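You operate a simulated robot arm through the tools that you are given. There is no shell and no other tool. Be economical: measure what you need, move in short steps, check, and stop when the job is done.

The job below is to be done with a simulated robot arm. You get a single attempt, and the scene is never put back.

## Task
Fit and clamp the sieve that the card names, and fill it to its line from the hopper.
Fine: it goes in the shaker frame; swing the hopper aside again.

Only the result counts: the job must be done as asked and must still hold three seconds after the hand-in. Knocking over, shifting, dropping, spilling or breaking anything else fails it.

## Robot
A 7-joint arm with a two-finger parallel gripper, fixed in place. Base frame: the origin is at the foot of the arm, x ahead of it, y to its left, z up; the work surface is at about z = 80. Units: cm, degrees, N and s.
With the tool pointing down near the work surface it reaches from about 22 to 74 cm from the base axis. Its first joint turns from -166.0 to 166.0 degrees. Payload 1.57 kg.
The tool frame sits at the grasp point between the pads (the TCP): z along the fingers, y along the line on which they close. The tips reach 3 cm beyond it. Largest opening 11 cm; finger width 2.4, thickness 1.2; the body of the gripper, 4.8 by 11.2 cm, starts 7.8 cm behind the TCP.
Orientation is that of the tool frame in the base frame, as [roll, pitch, yaw] about the fixed x, y, z axes, in that order (R = Rz(yaw) Ry(pitch) Rx(roll)). With the fingers straight down and closing along the base's y, the tool's x points along the base's -x, its y along +y and its z along -z.

## Interface
- The arm moves only by the tool apply_moves. Its argument "commands" is a list that holds one entry, the list of rows, each a list of 7 numbers: the shift along the tool's x, y, z in cm, then the turn, a rotation vector about the tool's x, y, z in degrees, then the closure, from 0 (fully open) to 1 (shut). In form: [[[tx, ty, tz, ax, ay, az, jaw], ...]]. A call has 1 to 12 rows; each row shifts and turns the commanded pose from where the row before left it, along the tool's axes as they then stand. A row lasts 0.2 s, in which the tool goes at most 5 cm and 8.6 degrees; a call with a longer step from one row to the next is refused whole, and so is a gripper value outside its range. Where a pose cannot be reached the arm comes as near as it can. A force on the tool above 90 N (or 10 N above the force at the start of the call, whichever is more), or a blocked arm, ends the call early, and 0.2 s more pass. Each finger travels about 4.5 cm/s and halts on what it meets, pressing with about 43 N; the grip force reading is that of the motor and also rises with nothing between the fingers. The clock runs only during rows and for 0.2 s after the last one: add rows that do not move to give the fingers time. It gives the time, the measured TCP pose, the force on the tool (base axes), the opening and the grip force at its end, in the units of the frame above (readings bear some noise), with the torque about the TCP (base axes, N m) and any sound that the robot's microphone picked up, and new pictures: "pictures" is both (left out), scene, wrist or none.
- Cameras (640 x 400 px; columns grow to the right, rows downward): "scene" is fixed at [5.11, 64.92, 163.87]; the picture's right is [-0.79, -0.61, 0.00], its down [-0.41, 0.52, -0.75] and it looks along [0.46, -0.59, -0.66] (base axes); focal length 318 px, centre (320, 200). "wrist" rides on the gripper at [7, 1.6, -14.1] in the tool frame; the picture's right is [-0.23, 0.97, 0.00], its down [-0.86, -0.20, -0.48] and it looks along [-0.47, -0.11, 0.88] (tool axes); focal length 222 px, centre (320, 200). There is no depth. A picture from a camera that has moved, and an enlarged one, comes with that camera's place and axes in the base frame and with its lens.
- move_column(by): slides the trunk up (or, below 0, down) by that many cm; the arm rides with it, the base frame stays. It gives what a move gives, with no picture.
- close_up(camera, box): a new picture of the part [left, top, right, bottom] of that camera's present view, enlarged. The clock stands still meanwhile.
- job_done(): hands the job in; it is judged then, once.

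Go step by step. Nothing tells you positions but the pictures and the camera data: compare them with the known pose of the tool, close in by small moves and look again before you grip or let go. The budget is 120 turns and 200 pictures, counting those below and the enlarged ones. Unless the task says otherwise, let go and move clear before handing in, and close with one line.

The tools are called after "Call:" by a JSON object that holds its "method" and its "body". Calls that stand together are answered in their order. apply_moves: Moves the arm, as the interface text tells. Its arguments: {"type":"object","properties":{"commands":{"type":"array","items":{"type":"array","items":{"type":"array","items":{"type":"number"}}}},"pictures":{"type":"string","enum":["both","scene","wrist","none"]}},"required":["commands"]} The other tools are called the same way: move_column (by) slides the trunk up or down; close_up (camera, box) takes an enlarged picture of a part of a camera's view; job_done () hands the job in.

At the start:

```text
time_s: 0.0
ee_pos: [44.24, 3.74, 131.94]
ee_rot: [-180.0, 0.0, 180.0]
force: [-0.3, 0.1, -1.1]
wrist_torque: [-0.02, 0.0, 0.01]
grip_width: 11.01
finger_force: 0.0
trunk travel left (down, up): [-52.5, 6.5]
```

scene: 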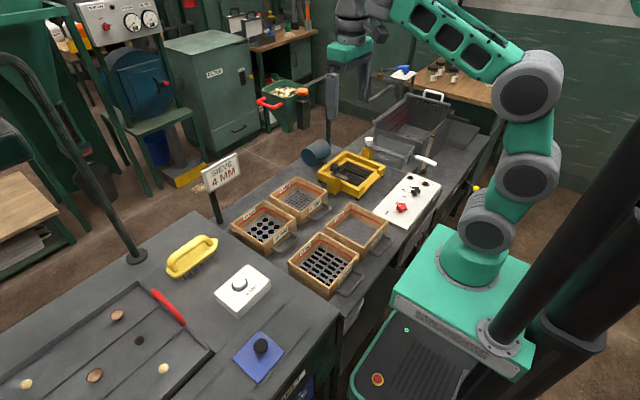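
wrist: 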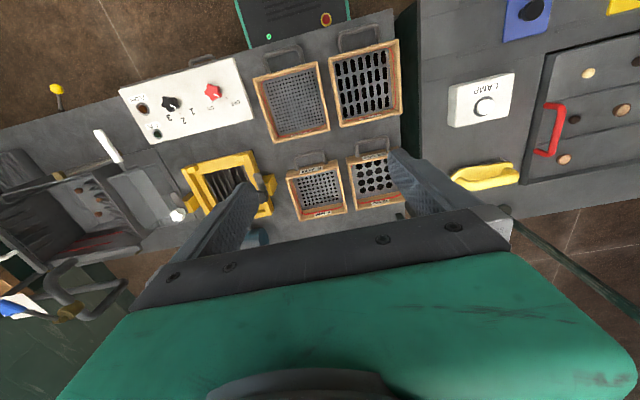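

I see a bench with four wooden sieves, a yellow shaker frame, a control panel, a hopper with a swing, and a card reading "SIEVE 4 MM". I'll look closer at the parts first.

Call:
{"method": "close_up", "body": {"camera": "scene", "box": [190, 140, 400, 300]}}

Call:
{"method": "close_up", "body": {"camera": "scene", "box": [290, 60, 500, 220]}}

Call:
{"method": "close_up", "body": {"camera": "wrist", "box": [100, 30, 420, 230]}}

```text
2.50 times, centred on (295, 220) of scene
camera zoom: at [5.11, 64.92, 163.87], right [-0.79, -0.61, 0.0], down [-0.41, 0.52, -0.75], along [0.46, -0.59, -0.66], focal length 796 px, centre (382, 150)
```

zoom: 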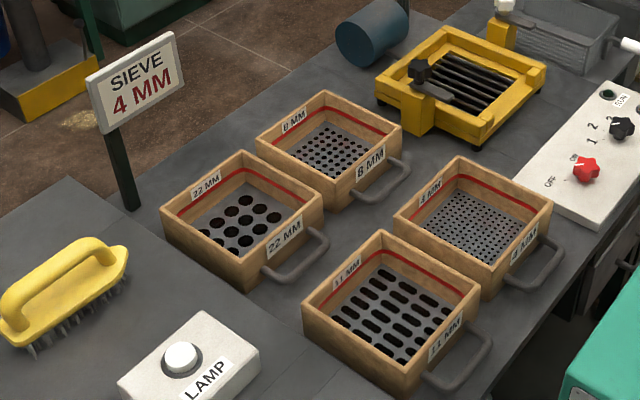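

```text
2.50 times, centred on (395, 140) of scene
camera zoom: at [5.11, 64.92, 163.87], right [-0.79, -0.61, 0.0], down [-0.41, 0.52, -0.75], along [0.46, -0.59, -0.66], focal length 796 px, centre (132, 350)
```

zoom: 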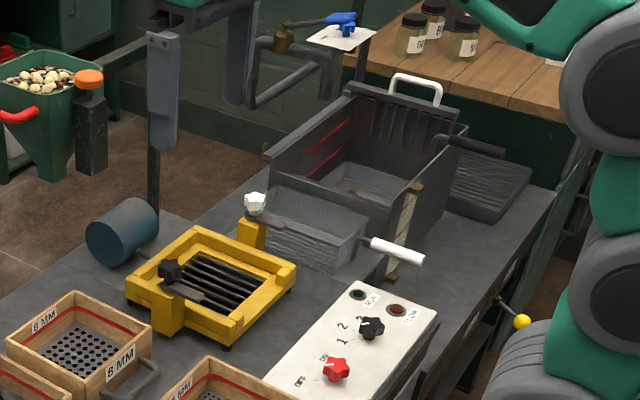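

```text
2.00 times, centred on (260, 130) of wrist
camera zoom: at [37.31, 5.28, 146.15], right [0.23, 0.97, 0.0], down [0.86, -0.2, 0.48], along [0.47, -0.11, -0.88], focal length 444 px, centre (440, 340)
```

zoom: 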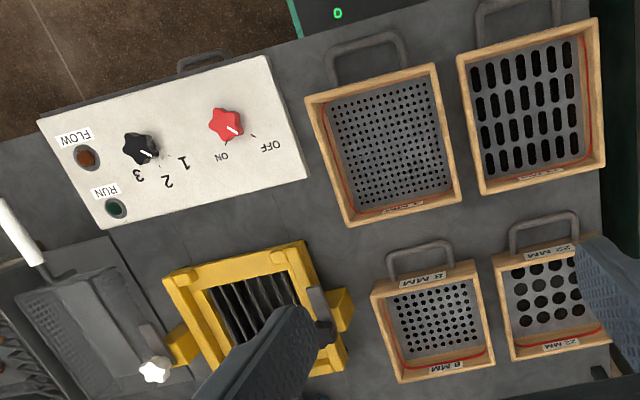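

The card says 4 MM. I'll check the labels, the clamps and the hopper at higher magnification.

Call:
{"method": "close_up", "body": {"camera": "scene", "box": [310, 190, 400, 300]}}

Call:
{"method": "close_up", "body": {"camera": "scene", "box": [300, 120, 420, 200]}}

Call:
{"method": "close_up", "body": {"camera": "scene", "box": [240, 40, 440, 160]}}

Call:
{"method": "close_up", "body": {"camera": "scene", "box": [370, 165, 450, 235]}}

```text
3.64 times, centred on (355, 245) of scene
camera zoom: at [5.11, 64.92, 163.87], right [-0.79, -0.61, 0.0], down [-0.41, 0.52, -0.75], along [0.46, -0.59, -0.66], focal length 1158 px, centre (193, 36)
```

zoom: 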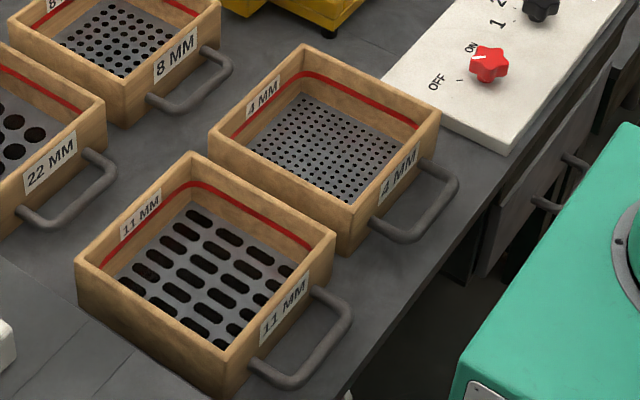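

```text
5.00 times, centred on (360, 160) of scene
camera zoom: at [5.11, 64.92, 163.87], right [-0.79, -0.61, 0.0], down [-0.41, 0.52, -0.75], along [0.46, -0.59, -0.66], focal length 1592 px, centre (120, 400)
```

zoom: 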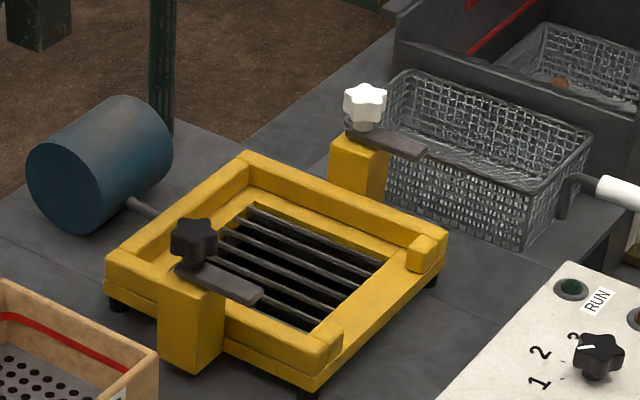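

```text
3.20 times, centred on (340, 100) of scene
camera zoom: at [5.11, 64.92, 163.87], right [-0.79, -0.61, 0.0], down [-0.41, 0.52, -0.75], along [0.46, -0.59, -0.66], focal length 1019 px, centre (256, 520)
```

zoom: 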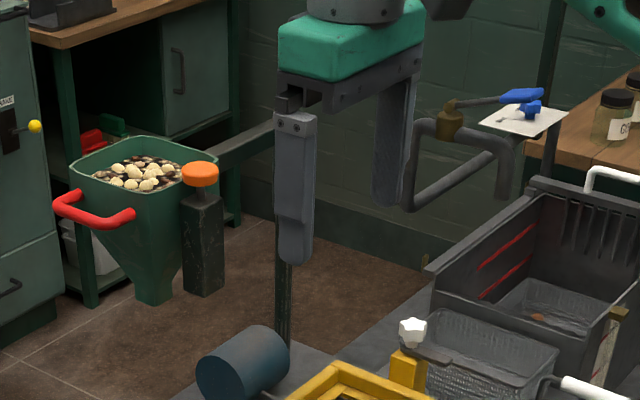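

```text
5.71 times, centred on (410, 200) of scene
camera zoom: at [5.11, 64.92, 163.87], right [-0.79, -0.61, 0.0], down [-0.41, 0.52, -0.75], along [0.46, -0.59, -0.66], focal length 1819 px, centre (-194, 200)
```

zoom: 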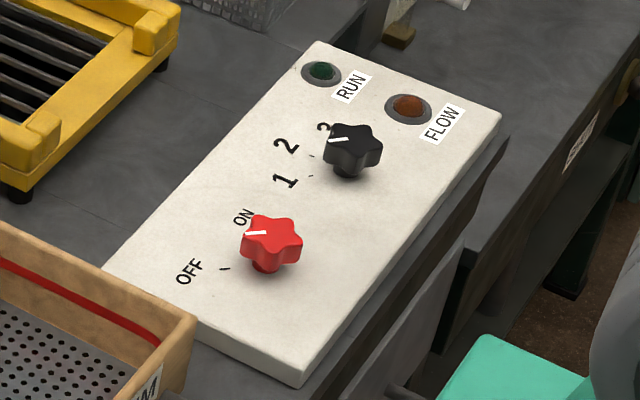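

Sieve 4 MM (about 16 cm square, centre near (41.5,-2.5), rim z≈86) sits nearest the robot; the yellow frame is centred near (60.5,-28), with two swing clamps; the hopper hangs on a post behind. I'll move above the frame for a better look.

Call:
{"method": "apply_moves", "body": {"commands": [[[-0.5, -4.8, 0, 0, 0, 0, 0], [-0.5, -4.8, 0, 0, 0, 0, 0], [-0.5, -4.8, 0, 0, 0, 0, 0], [-0.5, -4.8, 0, 0, 0, 0, 0], [-0.5, -4.8, 0, 0, 0, 0, 0], [0, 0, 0, 0, 0, 0, 0]]]}}

```text
time_s: 1.4
ee_pos: [46.89, -20.33, 132.08]
ee_rot: [-180.0, 0.0, -179.9]
force: [-0.4, -0.5, 0.5]
wrist_torque: [0.02, 0.01, -0.01]
grip_width: 11.0
finger_force: 0.1
trunk travel left (down, up): [-52.5, 6.5]
camera wrist: at [39.88, -18.7, 146.29], right [0.23, 0.97, 0.0], down [0.85, -0.2, 0.48], along [0.47, -0.11, -0.88], focal length 222 px, centre (320, 200)
```

scene: 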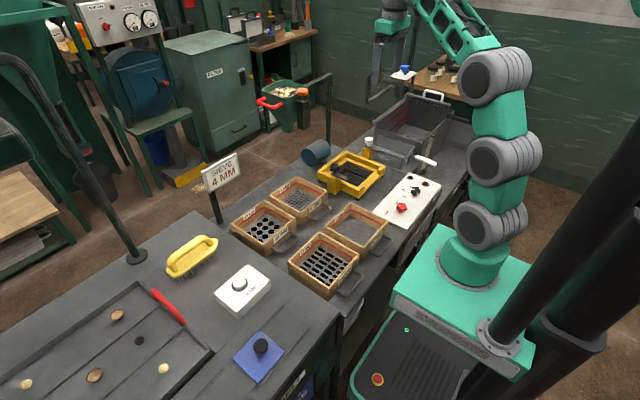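
wrist: 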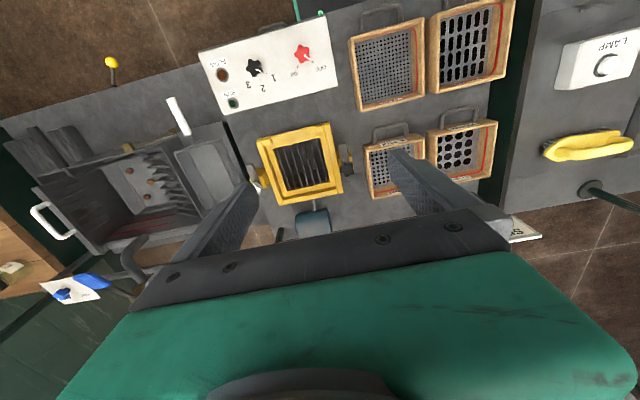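

The hopper and its post are now unobstructed in the scene view, so I'll enlarge them, along with the frame from the wrist.

Call:
{"method": "close_up", "body": {"camera": "scene", "box": [245, 60, 365, 160]}}

Call:
{"method": "close_up", "body": {"camera": "wrist", "box": [230, 100, 390, 240]}}

Call:
{"method": "close_up", "body": {"camera": "wrist", "box": [190, 0, 430, 120]}}

```text
4.00 times, centred on (305, 110) of scene
camera zoom: at [5.11, 64.92, 163.87], right [-0.79, -0.61, 0.0], down [-0.41, 0.52, -0.75], along [0.46, -0.59, -0.66], focal length 1273 px, centre (380, 560)
```

zoom: 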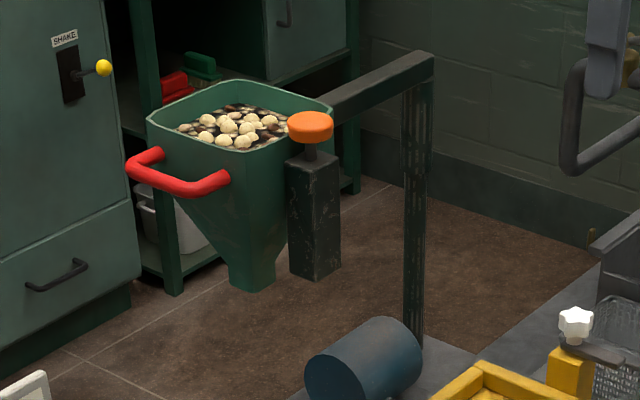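

```text
2.86 times, centred on (310, 170) of wrist
camera zoom: at [39.88, -18.7, 146.29], right [0.23, 0.97, 0.0], down [0.85, -0.2, 0.48], along [0.47, -0.11, -0.88], focal length 635 px, centre (349, 286)
```

zoom: 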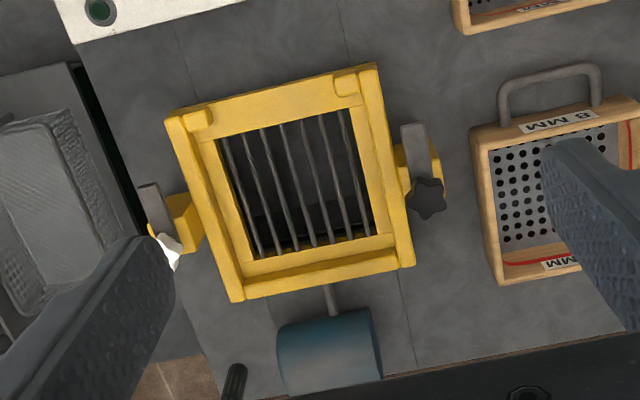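

```text
2.67 times, centred on (310, 60) of wrist
camera zoom: at [39.88, -18.7, 146.29], right [0.23, 0.97, 0.0], down [0.85, -0.2, 0.48], along [0.47, -0.11, -0.88], focal length 592 px, centre (347, 573)
```

zoom: 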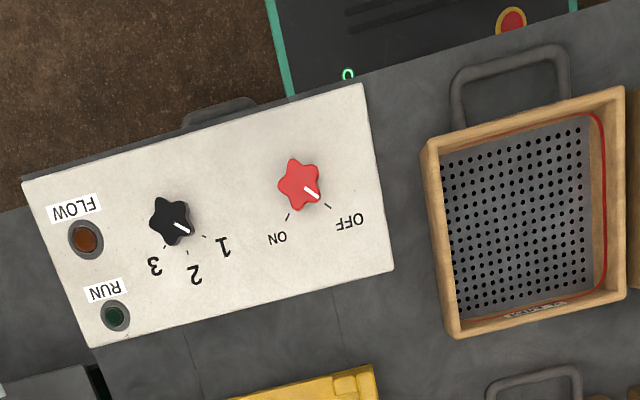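

The 4 mm sieve spans roughly x 34–49.5, y −10.3–5.5; the frame recess is about 16.8 wide, centred y≈−28.5, open toward the robot, and both clamps are swung open. I'll go above the sieve's near wall and turn the tool 90° to pinch that wall.

Call:
{"method": "apply_moves", "body": {"commands": [[[1.54, 2.2, 3.6, 0, 0, 0, 0], [1.54, 2.2, 3.6, 0, 0, 0, 0], [1.54, 2.2, 3.6, 0, 0, 0, 0], [1.54, 2.2, 3.6, 0, 0, 0, 0], [1.54, 2.2, 3.6, 0, 0, 0, 0], [1.54, 2.2, 3.6, 0, 0, 0, 0], [1.54, 2.2, 3.6, 0, 0, 0, 0], [1.54, 2.3, 3.6, 0, 0, 0, 0]]], "pictures": "none"}}

Call:
{"method": "apply_moves", "body": {"commands": [[[0, 0, 0, 0, 0, 8.18, 0], [0, 0, 0, 0, 0, 8.18, 0], [0, 0, 0, 0, 0, 8.18, 0], [0, 0, 0, 0, 0, 8.18, 0], [0, 0, 0, 0, 0, 8.18, 0], [0, 0, 0, 0, 0, 8.18, 0], [0, 0, 0, 0, 0, 8.18, 0], [0, 0, 0, 0, 0, 8.18, 0], [0, 0, 0, 0, 0, 8.18, 0], [0, 0, 0, 0, 0, 8.18, 0], [0, 0, 0, 0, 0, 8.2, 0]]]}}

```text
time_s: 3.2
ee_pos: [34.2, -2.6, 103.16]
ee_rot: [180.0, 0.1, 179.9]
force: [1.0, -0.1, 0.2]
wrist_torque: [0.03, 0.04, 0.01]
grip_width: 10.99
finger_force: 0.1
trunk travel left (down, up): [-52.5, 6.5]
```

```text
time_s: 5.6
ee_pos: [34.33, -2.63, 103.22]
ee_rot: [-179.9, 0.0, 89.8]
force: [0.6, 0.6, -0.2]
wrist_torque: [-0.02, 0.03, 0.01]
grip_width: 11.0
finger_force: 0.0
trunk travel left (down, up): [-52.5, 6.5]
camera wrist: at [36.08, 4.34, 117.36], right [0.97, -0.23, 0.0], down [-0.2, -0.85, 0.48], along [-0.11, -0.47, -0.88], focal length 222 px, centre (320, 200)
```

scene: 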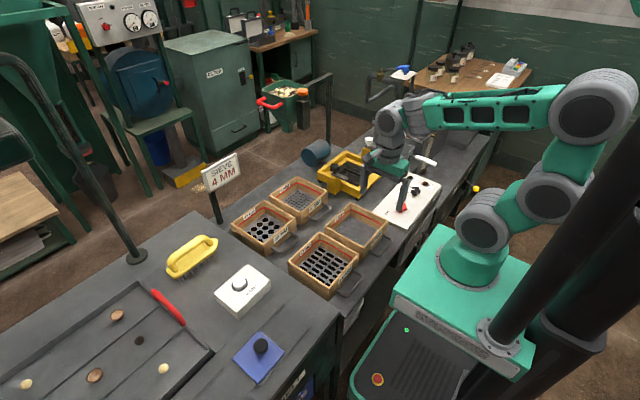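
wrist: 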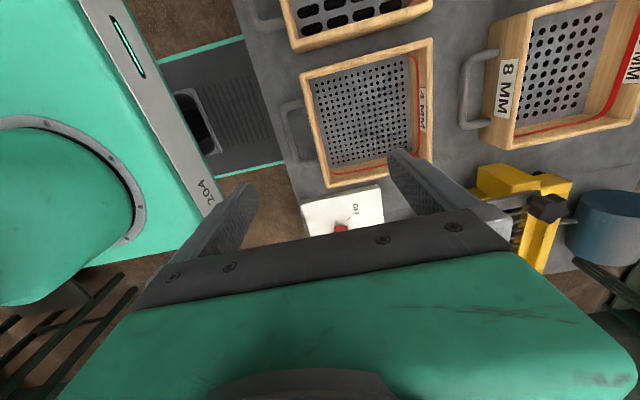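

I'll zoom in on the near wall to set the pinch exactly.

Call:
{"method": "close_up", "body": {"camera": "wrist", "box": [260, 30, 450, 200]}}

```text
2.35 times, centred on (355, 115) of wrist
camera zoom: at [36.08, 4.34, 117.36], right [0.97, -0.23, 0.0], down [-0.2, -0.85, 0.48], along [-0.11, -0.47, -0.88], focal length 523 px, centre (238, 400)
```

zoom: 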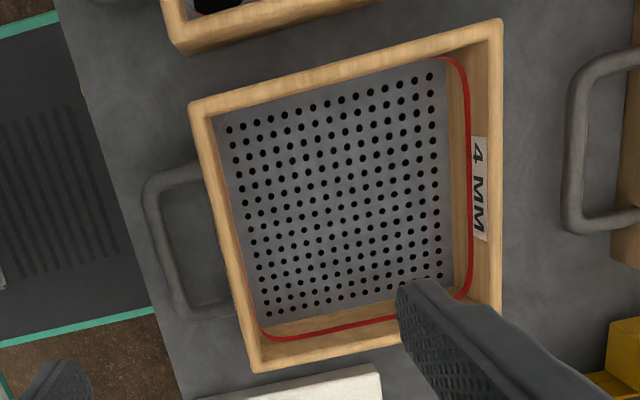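

Sieve measured: x 33.6–49.25, y −10.3–5.1, wall about 1.1 thick, handle bar at x≈29.5. I'll pre-close to about 3.2 cm so the outer finger fits inside the handle loop, and descend to just above the rim.

Call:
{"method": "apply_moves", "body": {"commands": [[[0, -0.1, 0, 0, 0, 0, 0.71], [0, 0, 0, 0, 0, 0, 0.71], [0, 0, 0, 0, 0, 0, 0.71], [0, 0, 4, 0, 0, 0, 0.71], [0, 0, 4, 0, 0, 0, 0.71], [0, 0, 4, 0, 0, 0, 0.71], [0, 0, 0, 0, 0, 0, 0.71]]]}}

Call:
{"method": "close_up", "body": {"camera": "wrist", "box": [150, 20, 470, 220]}}

Call:
{"method": "close_up", "body": {"camera": "scene", "box": [310, 150, 430, 270]}}

```text
time_s: 7.2
ee_pos: [34.49, -2.61, 91.2]
ee_rot: [180.0, 0.0, 89.9]
force: [0.0, -0.6, 0.1]
wrist_torque: [0.02, 0.03, -0.01]
grip_width: 3.2
finger_force: 0.1
trunk travel left (down, up): [-52.5, 6.5]
camera wrist: at [36.18, 4.36, 105.33], right [0.97, -0.23, 0.0], down [-0.2, -0.86, 0.48], along [-0.11, -0.47, -0.88], focal length 222 px, centre (320, 200)
```

scene: 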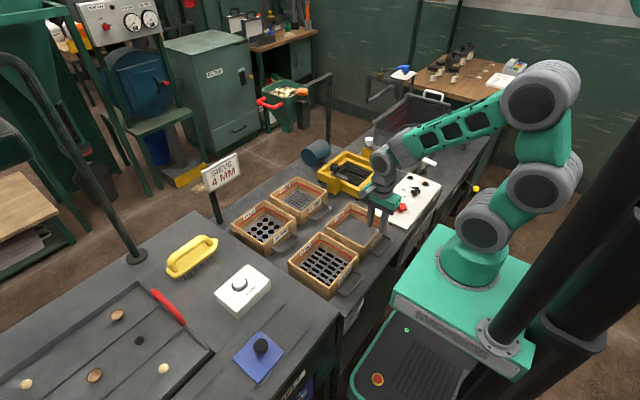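
wrist: 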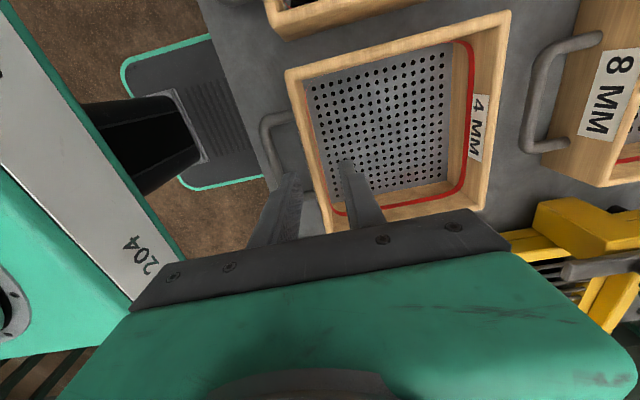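

```text
2.00 times, centred on (310, 120) of wrist
camera zoom: at [36.18, 4.36, 105.33], right [0.97, -0.23, 0.0], down [-0.2, -0.86, 0.48], along [-0.11, -0.47, -0.88], focal length 444 px, centre (340, 360)
```

zoom: 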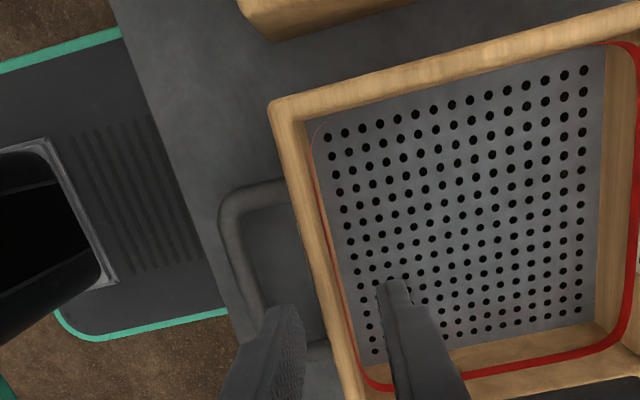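

```text
3.33 times, centred on (370, 210) of scene
camera zoom: at [5.11, 64.92, 163.87], right [-0.79, -0.61, 0.0], down [-0.41, 0.52, -0.75], along [0.46, -0.59, -0.66], focal length 1061 px, centre (153, 167)
```

zoom: 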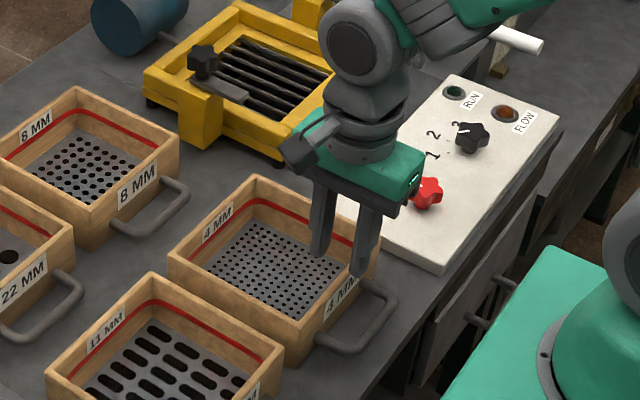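

The fingers straddle the near wall (x 33.7–34.8) with room in the handle loop. Descending to the pinch height.

Call:
{"method": "apply_moves", "body": {"commands": [[[0, -0.2, 1.5, 0, 0, 0, 0.71], [0, 0, 1.5, 0, 0, 0, 0.71], [0, 0, 1.5, 0, 0, 0, 0.71], [0, 0, 1.0, 0, 0, 0, 0.71], [0, 0, 0, 0, 0, 0, 0.71]]]}}

Call:
{"method": "close_up", "body": {"camera": "scene", "box": [320, 170, 420, 260]}}

```text
time_s: 8.4
ee_pos: [34.11, -2.49, 85.59]
ee_rot: [180.0, 0.0, 89.9]
force: [0.0, -0.6, 0.1]
wrist_torque: [-0.02, 0.01, -0.04]
grip_width: 3.19
finger_force: 0.1
trunk travel left (down, up): [-52.5, 6.5]
camera wrist: at [35.79, 4.49, 99.8], right [0.97, -0.23, 0.0], down [-0.2, -0.86, 0.48], along [-0.11, -0.47, -0.88], focal length 222 px, centre (320, 200)
```

scene: 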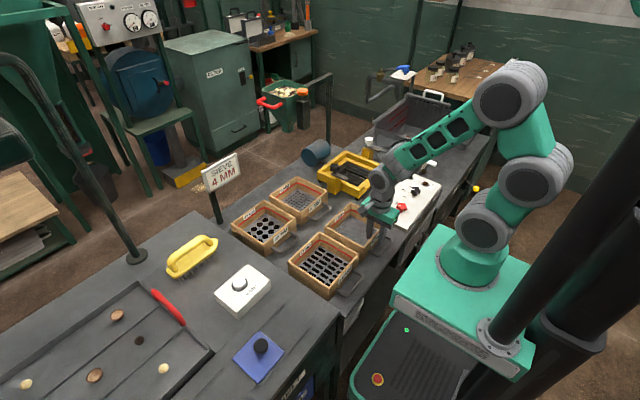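
wrist: 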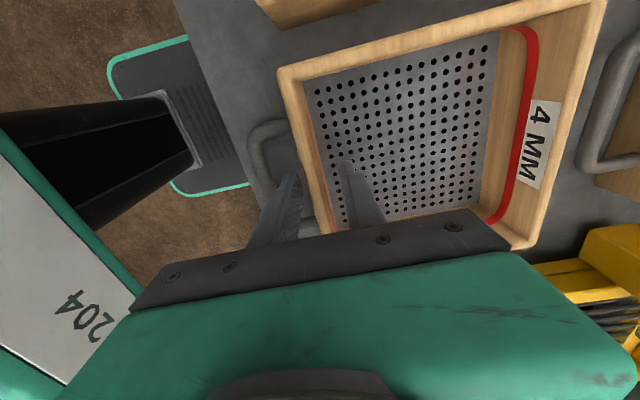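

```text
4.44 times, centred on (370, 215) of scene
camera zoom: at [5.11, 64.92, 163.87], right [-0.79, -0.61, 0.0], down [-0.41, 0.52, -0.75], along [0.46, -0.59, -0.66], focal length 1415 px, centre (98, 133)
```

zoom: 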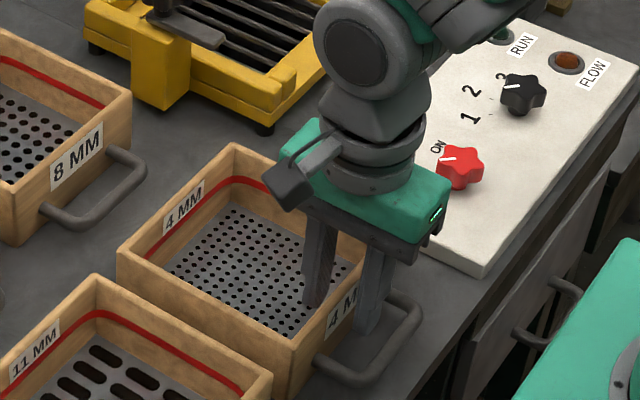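

Well straddled and clear. Closing on the wall.

Call:
{"method": "apply_moves", "body": {"commands": [[[0, 0, 0, 0, 0, 0, 0.85], [0, 0, 0, 0, 0, 0, 1], [0, 0, 0, 0, 0, 0, 1], [0, 0, 0, 0, 0, 0, 1], [0, 0, 0, 0, 0, 0, 1]]], "pictures": "none"}}

Call:
{"method": "apply_moves", "body": {"commands": [[[0, 0, -0.3, 0, 0, 0, 1], [0, 0, -0.7, 0, 0, 0, 1], [0, 0, -1, 0, 0, 0, 1], [0, 0, 0, 0, 0, 0, 1], [0, 0, 0, 0, 0, 0, 1]]]}}

Call:
{"method": "close_up", "body": {"camera": "scene", "box": [310, 160, 430, 270]}}

```text
time_s: 9.6
ee_pos: [34.11, -2.57, 85.72]
ee_rot: [180.0, 0.0, 90.0]
force: [-1.6, 0.4, 0.2]
wrist_torque: [0.03, -0.02, 0.01]
grip_width: 0.76
finger_force: 26.9
trunk travel left (down, up): [-52.5, 6.5]
```

```text
time_s: 10.8
ee_pos: [34.16, -2.57, 87.76]
ee_rot: [-180.0, 0.1, 90.0]
force: [-1.1, 0.3, 0.5]
wrist_torque: [-0.09, -0.02, 0.02]
grip_width: 0.76
finger_force: 26.7
trunk travel left (down, up): [-52.5, 6.5]
camera wrist: at [35.79, 4.43, 101.87], right [0.97, -0.23, 0.0], down [-0.2, -0.86, 0.48], along [-0.11, -0.47, -0.88], focal length 222 px, centre (320, 200)
```

scene: 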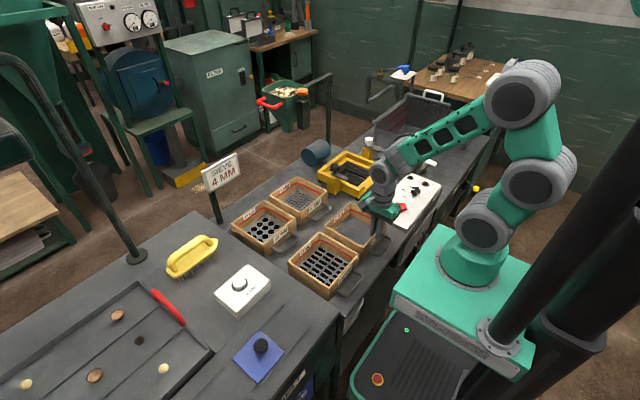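
wrist: 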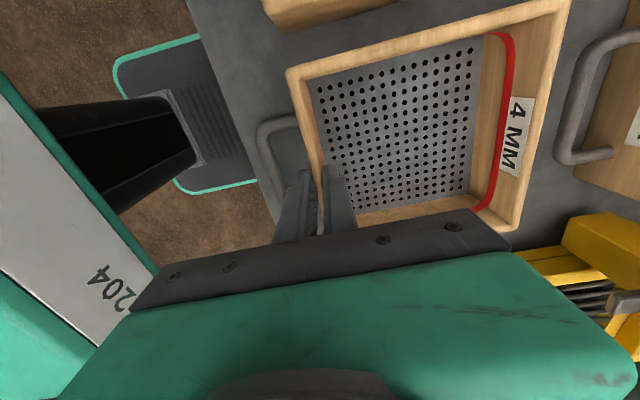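

```text
3.64 times, centred on (370, 215) of scene
camera zoom: at [5.11, 64.92, 163.87], right [-0.79, -0.61, 0.0], down [-0.41, 0.52, -0.75], along [0.46, -0.59, -0.66], focal length 1158 px, centre (138, 146)
```

zoom: 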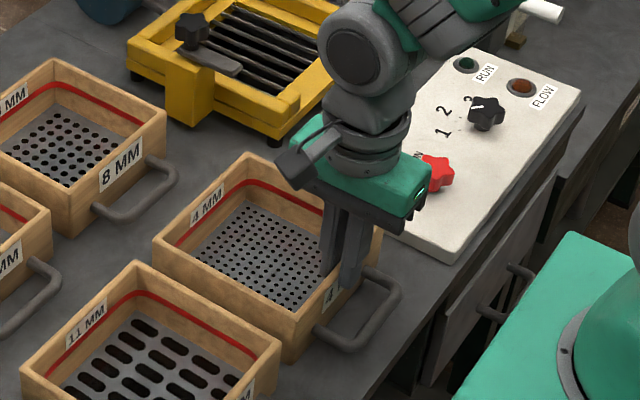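

It is unclear whether the sieve came up with the fingers; checking its lower edge closely.

Call:
{"method": "close_up", "body": {"camera": "scene", "box": [340, 195, 400, 265]}}

Call:
{"method": "close_up", "body": {"camera": "wrist", "box": [230, 60, 420, 250]}}

```text
5.71 times, centred on (370, 230) of scene
camera zoom: at [5.11, 64.92, 163.87], right [-0.79, -0.61, 0.0], down [-0.41, 0.52, -0.75], along [0.46, -0.59, -0.66], focal length 1819 px, centre (34, 29)
```

zoom: 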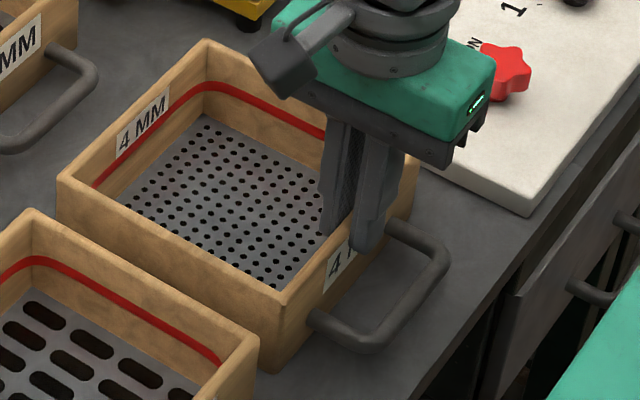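

```text
2.11 times, centred on (325, 155) of wrist
camera zoom: at [35.79, 4.43, 101.87], right [0.97, -0.23, 0.0], down [-0.2, -0.86, 0.48], along [-0.11, -0.47, -0.88], focal length 468 px, centre (310, 295)
```

zoom: 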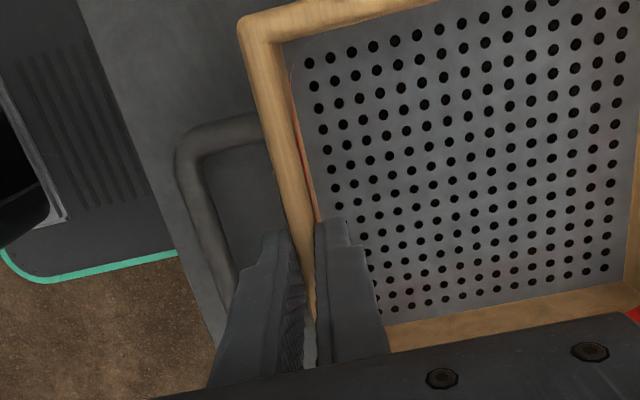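

The fingers slid up without lifting it. I'll go back down, deeper this time, regrip with a longer squeeze, and test the lift in very small steps while reading the force.

Call:
{"method": "apply_moves", "body": {"commands": [[[0, 0, 0, 0, 0, 0, 0.75], [0, 0, 0, 0, 0, 0, 0.75], [0, 0, 1, 0, 0, 0, 0.75], [0, 0, 1, 0, 0, 0, 0.75], [0, 0, 0.5, 0, 0, 0, 0.75], [0, 0, 0, 0, 0, 0, 1], [0, 0, 0, 0, 0, 0, 1], [0, 0, 0, 0, 0, 0, 1], [0, 0, 0, 0, 0, 0, 1], [0, 0, 0, 0, 0, 0, 1], [0, 0, 0, 0, 0, 0, 1]]], "pictures": "none"}}

Call:
{"method": "apply_moves", "body": {"commands": [[[0, 0, -0.3, 0, 0, 0, 1]]], "pictures": "none"}}

Call:
{"method": "apply_moves", "body": {"commands": [[[0, 0, -0.4, 0, 0, 0, 1]]], "pictures": "wrist"}}

```text
time_s: 13.2
ee_pos: [34.09, -2.5, 85.14]
ee_rot: [179.9, 0.1, 90.0]
force: [-0.4, -0.8, 0.4]
wrist_torque: [-0.02, 0.0, -0.03]
grip_width: 0.79
finger_force: 27.0
trunk travel left (down, up): [-52.5, 6.5]
```

```text
time_s: 13.6
ee_pos: [34.16, -2.62, 85.6]
ee_rot: [-179.9, -0.1, 90.0]
force: [-0.2, -0.3, -2.6]
wrist_torque: [0.03, 0.21, 0.0]
grip_width: 0.78
finger_force: 26.6
trunk travel left (down, up): [-52.5, 6.5]
```

```text
time_s: 14.0
ee_pos: [34.12, -2.7, 85.85]
ee_rot: [-179.9, 0.0, 90.0]
force: [-0.4, 0.6, -3.9]
wrist_torque: [-0.05, 0.22, -0.01]
grip_width: 0.79
finger_force: 27.3
trunk travel left (down, up): [-52.5, 6.5]
camera wrist: at [35.78, 4.27, 100.08], right [0.97, -0.23, 0.0], down [-0.2, -0.86, 0.48], along [-0.11, -0.47, -0.88], focal length 222 px, centre (320, 200)
```

wrist: 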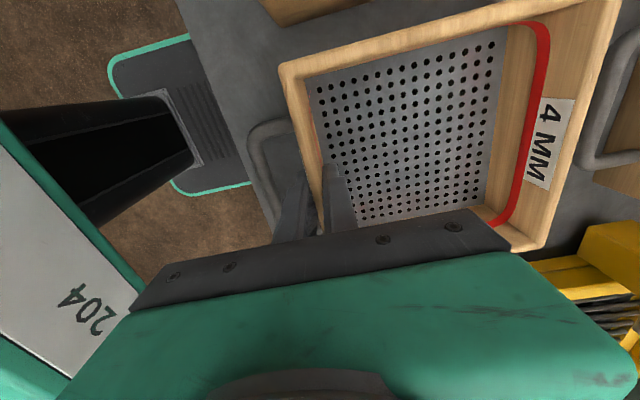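

The near edge did take about 4 N, so the sieve weighs roughly 0.8 kg and the pinch was too shallow for its lever. The mesh lies at z≈80.7, so I'll regrip deeper (TCP 84.2) for a longer contact and lift slowly.

Call:
{"method": "apply_moves", "body": {"commands": [[[0, 0, 0.6, 0, 0, 0, 1], [0, 0, 0, 0, 0, 0, 0.75], [0, 0, 0, 0, 0, 0, 0.75], [0, 0, 0.5, 0, 0, 0, 0.75], [0, 0, 0.5, 0, 0, 0, 0.75], [0, 0, 0, 0, 0, 0, 1], [0, 0, 0, 0, 0, 0, 1], [0, 0, 0, 0, 0, 0, 1], [0, 0, 0, 0, 0, 0, 1], [0, 0, 0, 0, 0, 0, 1]]], "pictures": "none"}}

Call:
{"method": "apply_moves", "body": {"commands": [[[0, 0, -0.2, 0, 0, 0, 1], [0, 0, -0.2, 0, 0, 0, 1], [0, 0, -0.2, 0, 0, 0, 1]]], "pictures": "none"}}

Call:
{"method": "apply_moves", "body": {"commands": [[[0, 0, -0.2, 0, 0, 0, 1], [0, 0, -0.2, 0, 0, 0, 1], [0, 0, -0.2, 0, 0, 0, 1]]], "pictures": "both"}}

```text
time_s: 16.2
ee_pos: [34.16, -2.71, 84.33]
ee_rot: [-180.0, 0.0, 90.0]
force: [-0.6, 0.0, -0.7]
wrist_torque: [-0.04, -0.07, -0.02]
grip_width: 0.76
finger_force: 27.0
trunk travel left (down, up): [-52.5, 6.5]
```

```text
time_s: 17.0
ee_pos: [34.08, -2.67, 84.88]
ee_rot: [-180.0, 0.0, 90.0]
force: [0.1, -0.2, -3.1]
wrist_torque: [-0.04, 0.18, 0.02]
grip_width: 0.77
finger_force: 27.1
trunk travel left (down, up): [-52.5, 6.5]
```

```text
time_s: 17.8
ee_pos: [34.09, -2.66, 85.56]
ee_rot: [179.9, 0.0, 90.0]
force: [0.5, 0.6, -2.7]
wrist_torque: [0.04, 0.24, -0.02]
grip_width: 0.78
finger_force: 26.9
trunk travel left (down, up): [-52.5, 6.5]
camera wrist: at [35.79, 4.33, 99.74], right [0.97, -0.23, 0.0], down [-0.2, -0.86, 0.48], along [-0.11, -0.47, -0.88], focal length 222 px, centre (320, 200)
```

scene: 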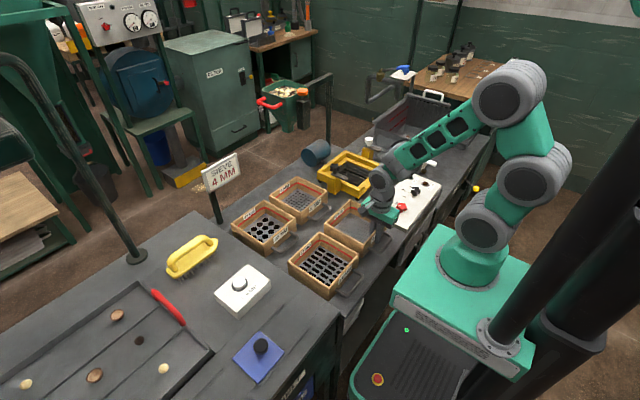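
wrist: 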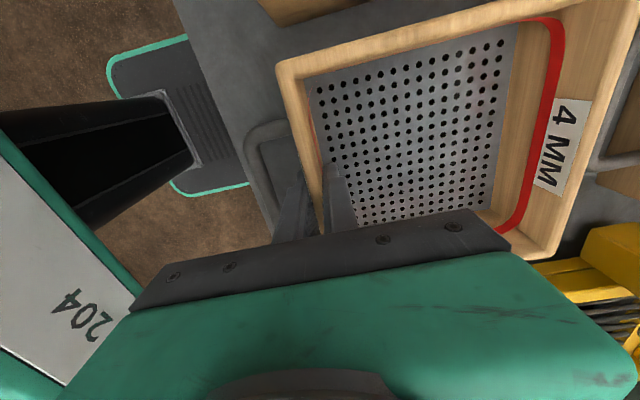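

Load is now a steady ~3 N with 0.22 N m, which matches the full sieve weight hanging 7 cm off the pinch: it is lifted. Continuing upward slowly.

Call:
{"method": "apply_moves", "body": {"commands": [[[0, 0, -0.4, 0, 0, 0, 1], [0, 0, -0.5, 0, 0, 0, 1], [0, 0, -0.6, 0, 0, 0, 1], [0, 0, -0.6, 0, 0, 0, 1], [0, 0, -0.6, 0, 0, 0, 1], [0, 0, -0.6, 0, 0, 0, 1], [0, 0, -0.5, 0, 0, 0, 1]]], "pictures": "wrist"}}

Call:
{"method": "close_up", "body": {"camera": "scene", "box": [310, 160, 430, 270]}}

```text
time_s: 19.4
ee_pos: [34.13, -2.52, 89.27]
ee_rot: [180.0, 0.0, 90.0]
force: [0.2, -0.4, -3.4]
wrist_torque: [-0.01, 0.21, 0.0]
grip_width: 0.77
finger_force: 27.3
trunk travel left (down, up): [-52.5, 6.5]
camera wrist: at [35.76, 4.46, 103.4], right [0.97, -0.23, 0.0], down [-0.2, -0.86, 0.48], along [-0.11, -0.47, -0.88], focal length 222 px, centre (320, 200)
```

wrist: 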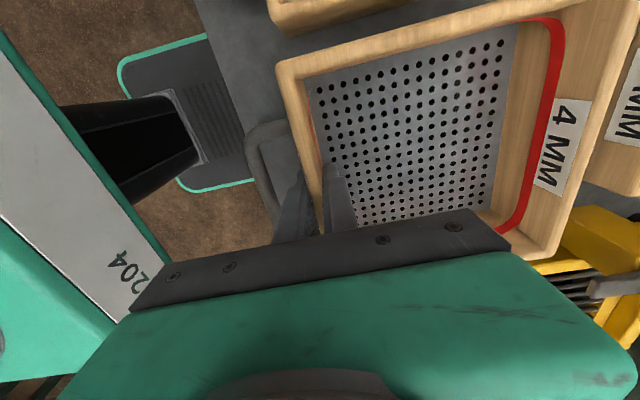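

```text
3.64 times, centred on (370, 215) of scene
camera zoom: at [5.11, 64.92, 163.87], right [-0.79, -0.61, 0.0], down [-0.41, 0.52, -0.75], along [0.46, -0.59, -0.66], focal length 1158 px, centre (138, 146)
```

zoom: 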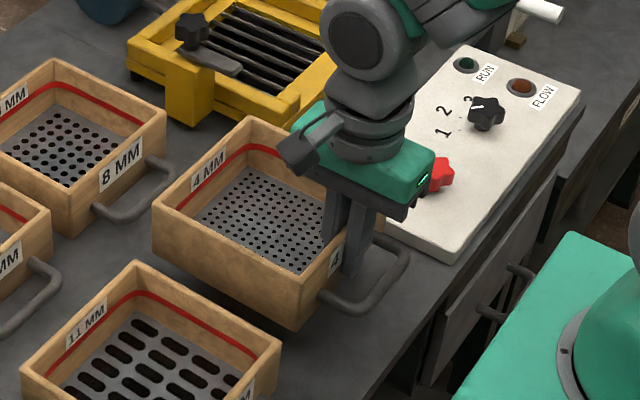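

The sieve is up and level. I'll raise it to clear the clamps, then carry it over the frame in gentle steps.

Call:
{"method": "apply_moves", "body": {"commands": [[[0, 0, -0.8, 0, 0, 0, 1], [0, 0, -1.3, 0, 0, 0, 1], [0, 0, -1.5, 0, 0, 0, 1], [0, 0, -1.5, 0, 0, 0, 1], [0, 0, -1.5, 0, 0, 0, 1], [0, 0, -1.5, 0, 0, 0, 1], [0, 0, -1.5, 0, 0, 0, 1], [0, 0, -1.3, 0, 0, 0, 1], [0, 0, -0.8, 0, 0, 0, 1]]], "pictures": "none"}}

Call:
{"method": "apply_moves", "body": {"commands": [[[-1, 0.75, 0, 0, 0, 0, 1], [-2, 1.5, 0, 0, 0, 0, 1], [-2.5, 1.85, 0, 0, 0, 0, 1], [-2.5, 1.85, 0, 0, 0, 0, 1], [-2.5, 1.85, 0, 0, 0, 0, 1], [-2.5, 1.85, 0, 0, 0, 0, 1], [-2.5, 1.85, 0, 0, 0, 0, 1], [-2.5, 1.85, 0, 0, 0, 0, 1], [-2.5, 1.85, 0, 0, 0, 0, 1], [-2.5, 1.85, 0, 0, 0, 0, 1], [-2, 1.3, 0, 0, 0, 0, 1], [-1, 0.75, 0, 0, 0, 0, 1]]]}}

Call:
{"method": "close_up", "body": {"camera": "scene", "box": [290, 110, 410, 200]}}

```text
time_s: 21.4
ee_pos: [34.07, -2.79, 100.99]
ee_rot: [-180.0, 0.1, 90.0]
force: [-0.1, 0.1, -3.7]
wrist_torque: [-0.02, 0.19, -0.03]
grip_width: 0.8
finger_force: 27.0
trunk travel left (down, up): [-52.5, 6.5]
```

```text
time_s: 24.0
ee_pos: [53.19, -28.77, 101.02]
ee_rot: [180.0, 0.0, 90.0]
force: [0.1, 0.3, -3.8]
wrist_torque: [-0.04, 0.19, -0.01]
grip_width: 0.78
finger_force: 27.2
trunk travel left (down, up): [-52.5, 6.5]
camera wrist: at [54.84, -21.79, 115.18], right [0.97, -0.23, 0.0], down [-0.2, -0.86, 0.48], along [-0.11, -0.47, -0.88], focal length 222 px, centre (320, 200)
```

scene: 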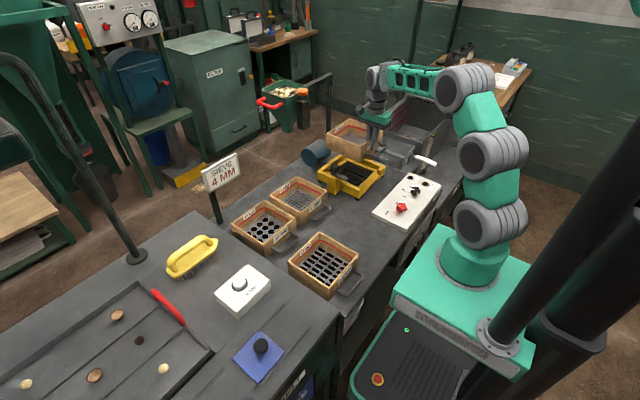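
wrist: 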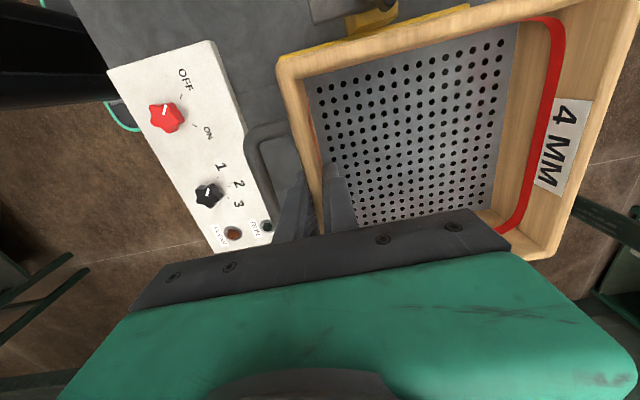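

```text
4.44 times, centred on (350, 155) of scene
camera zoom: at [5.11, 64.92, 163.87], right [-0.79, -0.61, 0.0], down [-0.41, 0.52, -0.75], along [0.46, -0.59, -0.66], focal length 1415 px, centre (187, 400)
```

zoom: 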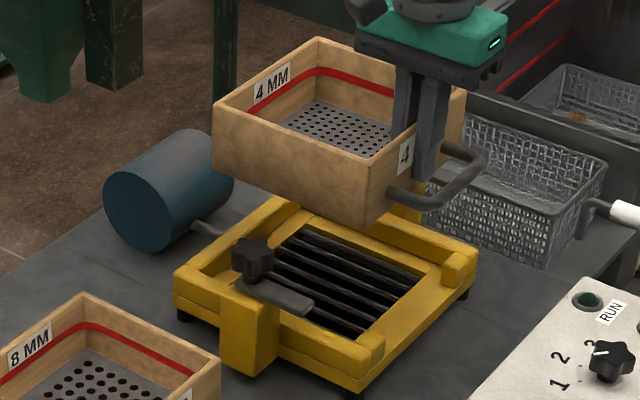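

The sieve is hovering over the frame, aligned to my estimates. I'll lower it to just above the rails and check alignment.

Call:
{"method": "apply_moves", "body": {"commands": [[[0, 0, 1, 0, 0, 0, 1], [0, 0, 1.5, 0, 0, 0, 1], [0, 0, 1.5, 0, 0, 0, 1], [0, 0, 1.5, 0, 0, 0, 1], [0, 0, 1.5, 0, 0, 0, 1], [0, 0, 0.8, 0, 0, 0, 1], [0, 0, 0, 0, 0, 0, 1]]], "pictures": "wrist"}}

Call:
{"method": "close_up", "body": {"camera": "scene", "box": [310, 120, 400, 205]}}

Call:
{"method": "close_up", "body": {"camera": "wrist", "box": [200, 0, 600, 260]}}

```text
time_s: 25.6
ee_pos: [53.25, -28.75, 93.11]
ee_rot: [180.0, 0.0, 90.0]
force: [0.5, -0.6, -2.6]
wrist_torque: [-0.01, 0.21, -0.01]
grip_width: 0.76
finger_force: 27.3
trunk travel left (down, up): [-52.5, 6.5]
camera wrist: at [54.9, -21.71, 107.35], right [0.97, -0.23, 0.0], down [-0.2, -0.86, 0.48], along [-0.11, -0.47, -0.88], focal length 222 px, centre (320, 200)
```

wrist: 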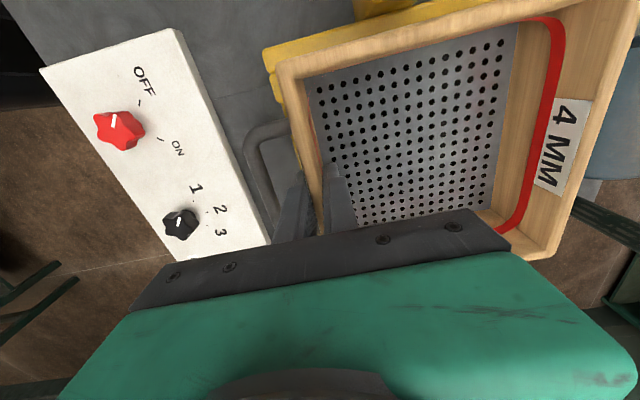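

```text
4.71 times, centred on (355, 162) of scene
camera zoom: at [5.11, 64.92, 163.87], right [-0.79, -0.61, 0.0], down [-0.41, 0.52, -0.75], along [0.46, -0.59, -0.66], focal length 1498 px, centre (155, 376)
```

zoom: 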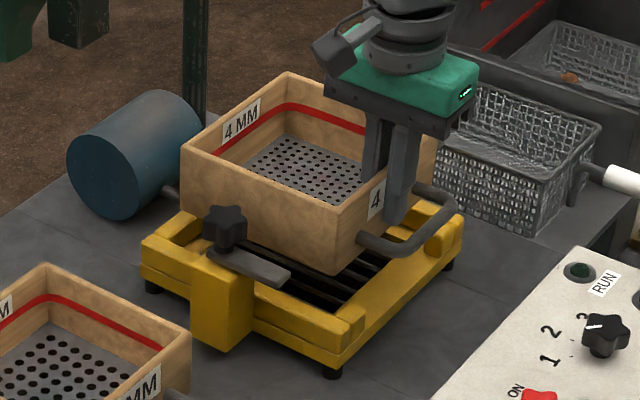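

```text
1.54 times, centred on (400, 130) of wrist
camera zoom: at [54.9, -21.71, 107.35], right [0.97, -0.23, 0.0], down [-0.2, -0.86, 0.48], along [-0.11, -0.47, -0.88], focal length 342 px, centre (197, 308)
```

zoom: 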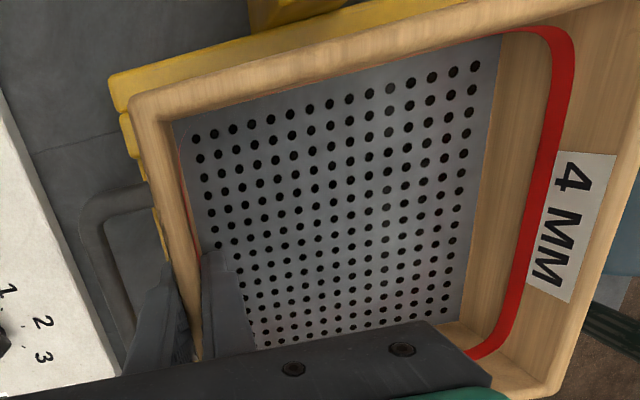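

Call:
{"method": "close_up", "body": {"camera": "scene", "box": [330, 150, 420, 205]}}

Call:
{"method": "close_up", "body": {"camera": "scene", "box": [310, 140, 370, 200]}}

```text
7.11 times, centred on (375, 178) of scene
camera zoom: at [5.11, 64.92, 163.87], right [-0.79, -0.61, 0.0], down [-0.41, 0.52, -0.75], along [0.46, -0.59, -0.66], focal length 2264 px, centre (-71, 360)
```

zoom: 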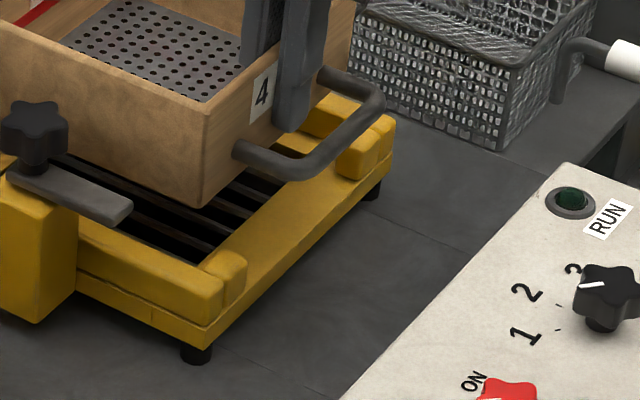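

```text
6.67 times, centred on (340, 170) of scene
camera zoom: at [5.11, 64.92, 163.87], right [-0.79, -0.61, 0.0], down [-0.41, 0.52, -0.75], along [0.46, -0.59, -0.66], focal length 2122 px, centre (187, 400)
```

zoom: 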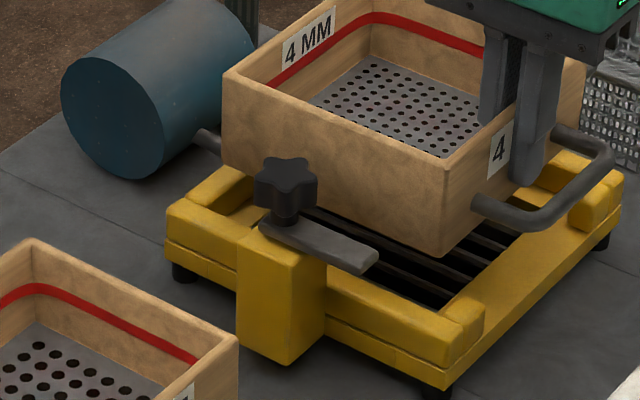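

My two cameras disagree by about a centimetre on the x-gap, so I'll drop another 1.2 cm, to just above the rails where the comparison is less height-sensitive.

Call:
{"method": "apply_moves", "body": {"commands": [[[0, 0, 0.6, 0, 0, 0, 1], [0, 0, 0.6, 0, 0, 0, 1], [0, 0, 0, 0, 0, 0, 1]]], "pictures": "none"}}

Call:
{"method": "close_up", "body": {"camera": "scene", "box": [345, 155, 405, 205]}}

Call:
{"method": "close_up", "body": {"camera": "scene", "box": [310, 145, 370, 195]}}

Call:
{"method": "close_up", "body": {"camera": "wrist", "box": [240, 0, 380, 140]}}

```text
time_s: 26.4
ee_pos: [53.2, -28.64, 91.86]
ee_rot: [179.9, 0.0, 90.0]
force: [-0.3, 0.5, -2.2]
wrist_torque: [0.0, 0.21, -0.02]
grip_width: 0.79
finger_force: 27.4
trunk travel left (down, up): [-52.5, 6.5]
```

```text
8.00 times, centred on (375, 180) of scene
camera zoom: at [5.11, 64.92, 163.87], right [-0.79, -0.61, 0.0], down [-0.41, 0.52, -0.75], along [0.46, -0.59, -0.66], focal length 2547 px, centre (-120, 360)
```

zoom: 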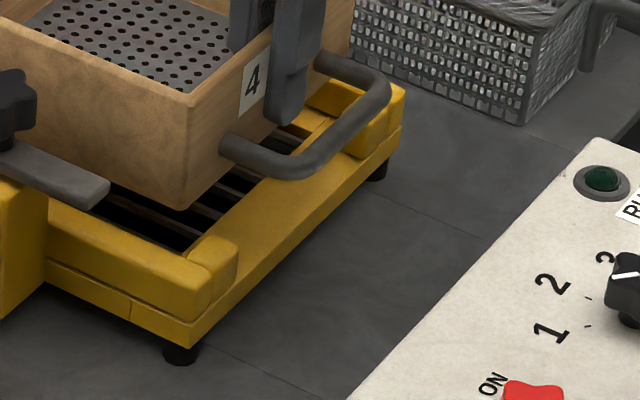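

```text
8.00 times, centred on (340, 170) of scene
camera zoom: at [5.11, 64.92, 163.87], right [-0.79, -0.61, 0.0], down [-0.41, 0.52, -0.75], along [0.46, -0.59, -0.66], focal length 2547 px, centre (160, 440)
```

zoom: 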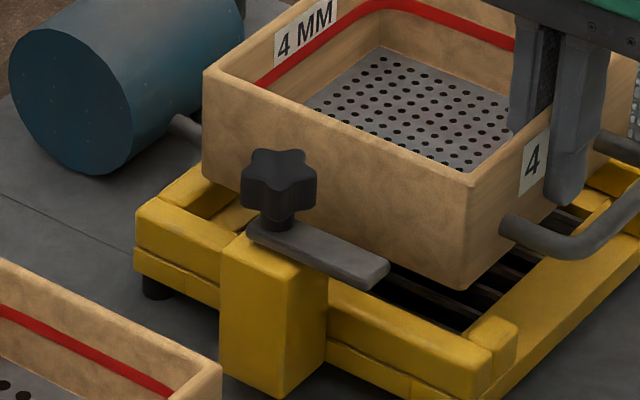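

```text
2.86 times, centred on (310, 70) of wrist
camera zoom: at [54.87, -21.69, 106.08], right [0.97, -0.23, 0.0], down [-0.2, -0.86, 0.48], along [-0.11, -0.47, -0.88], focal length 635 px, centre (349, 571)
```

zoom: 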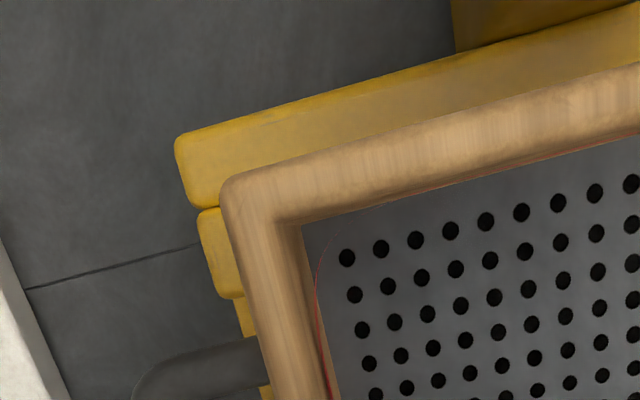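

Reconciling both views, rail tops are at z≈85 and the sieve is within ~0.2 cm of centred, with ~0.6 cm clearance all round. I'll apply that correction and lower in small steps.

Call:
{"method": "apply_moves", "body": {"commands": [[[-0.2, 0.2, 0, 0, 0, 0, 1], [0, 0, 0.5, 0, 0, 0, 1], [0, 0, 0.5, 0, 0, 0, 1], [0, 0, 0.5, 0, 0, 0, 1], [0, 0, 0.5, 0, 0, 0, 1], [0, 0, 0.5, 0, 0, 0, 1], [0, 0, 0.5, 0, 0, 0, 1], [0, 0, 0, 0, 0, 0, 1]]], "pictures": "none"}}

Call:
{"method": "close_up", "body": {"camera": "scene", "box": [310, 135, 410, 200]}}

```text
time_s: 28.2
ee_pos: [53.32, -28.84, 88.94]
ee_rot: [180.0, 0.0, 90.0]
force: [0.0, 0.0, -3.1]
wrist_torque: [-0.01, 0.2, 0.02]
grip_width: 0.77
finger_force: 26.5
trunk travel left (down, up): [-52.5, 6.5]
```

```text
6.15 times, centred on (360, 168) of scene
camera zoom: at [5.11, 64.92, 163.87], right [-0.79, -0.61, 0.0], down [-0.41, 0.52, -0.75], along [0.46, -0.59, -0.66], focal length 1959 px, centre (74, 400)
```

zoom: 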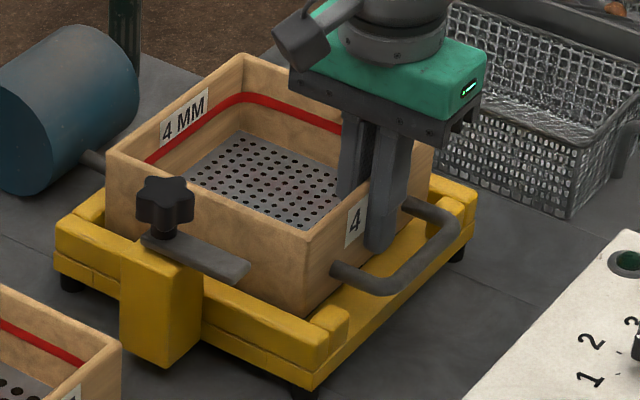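

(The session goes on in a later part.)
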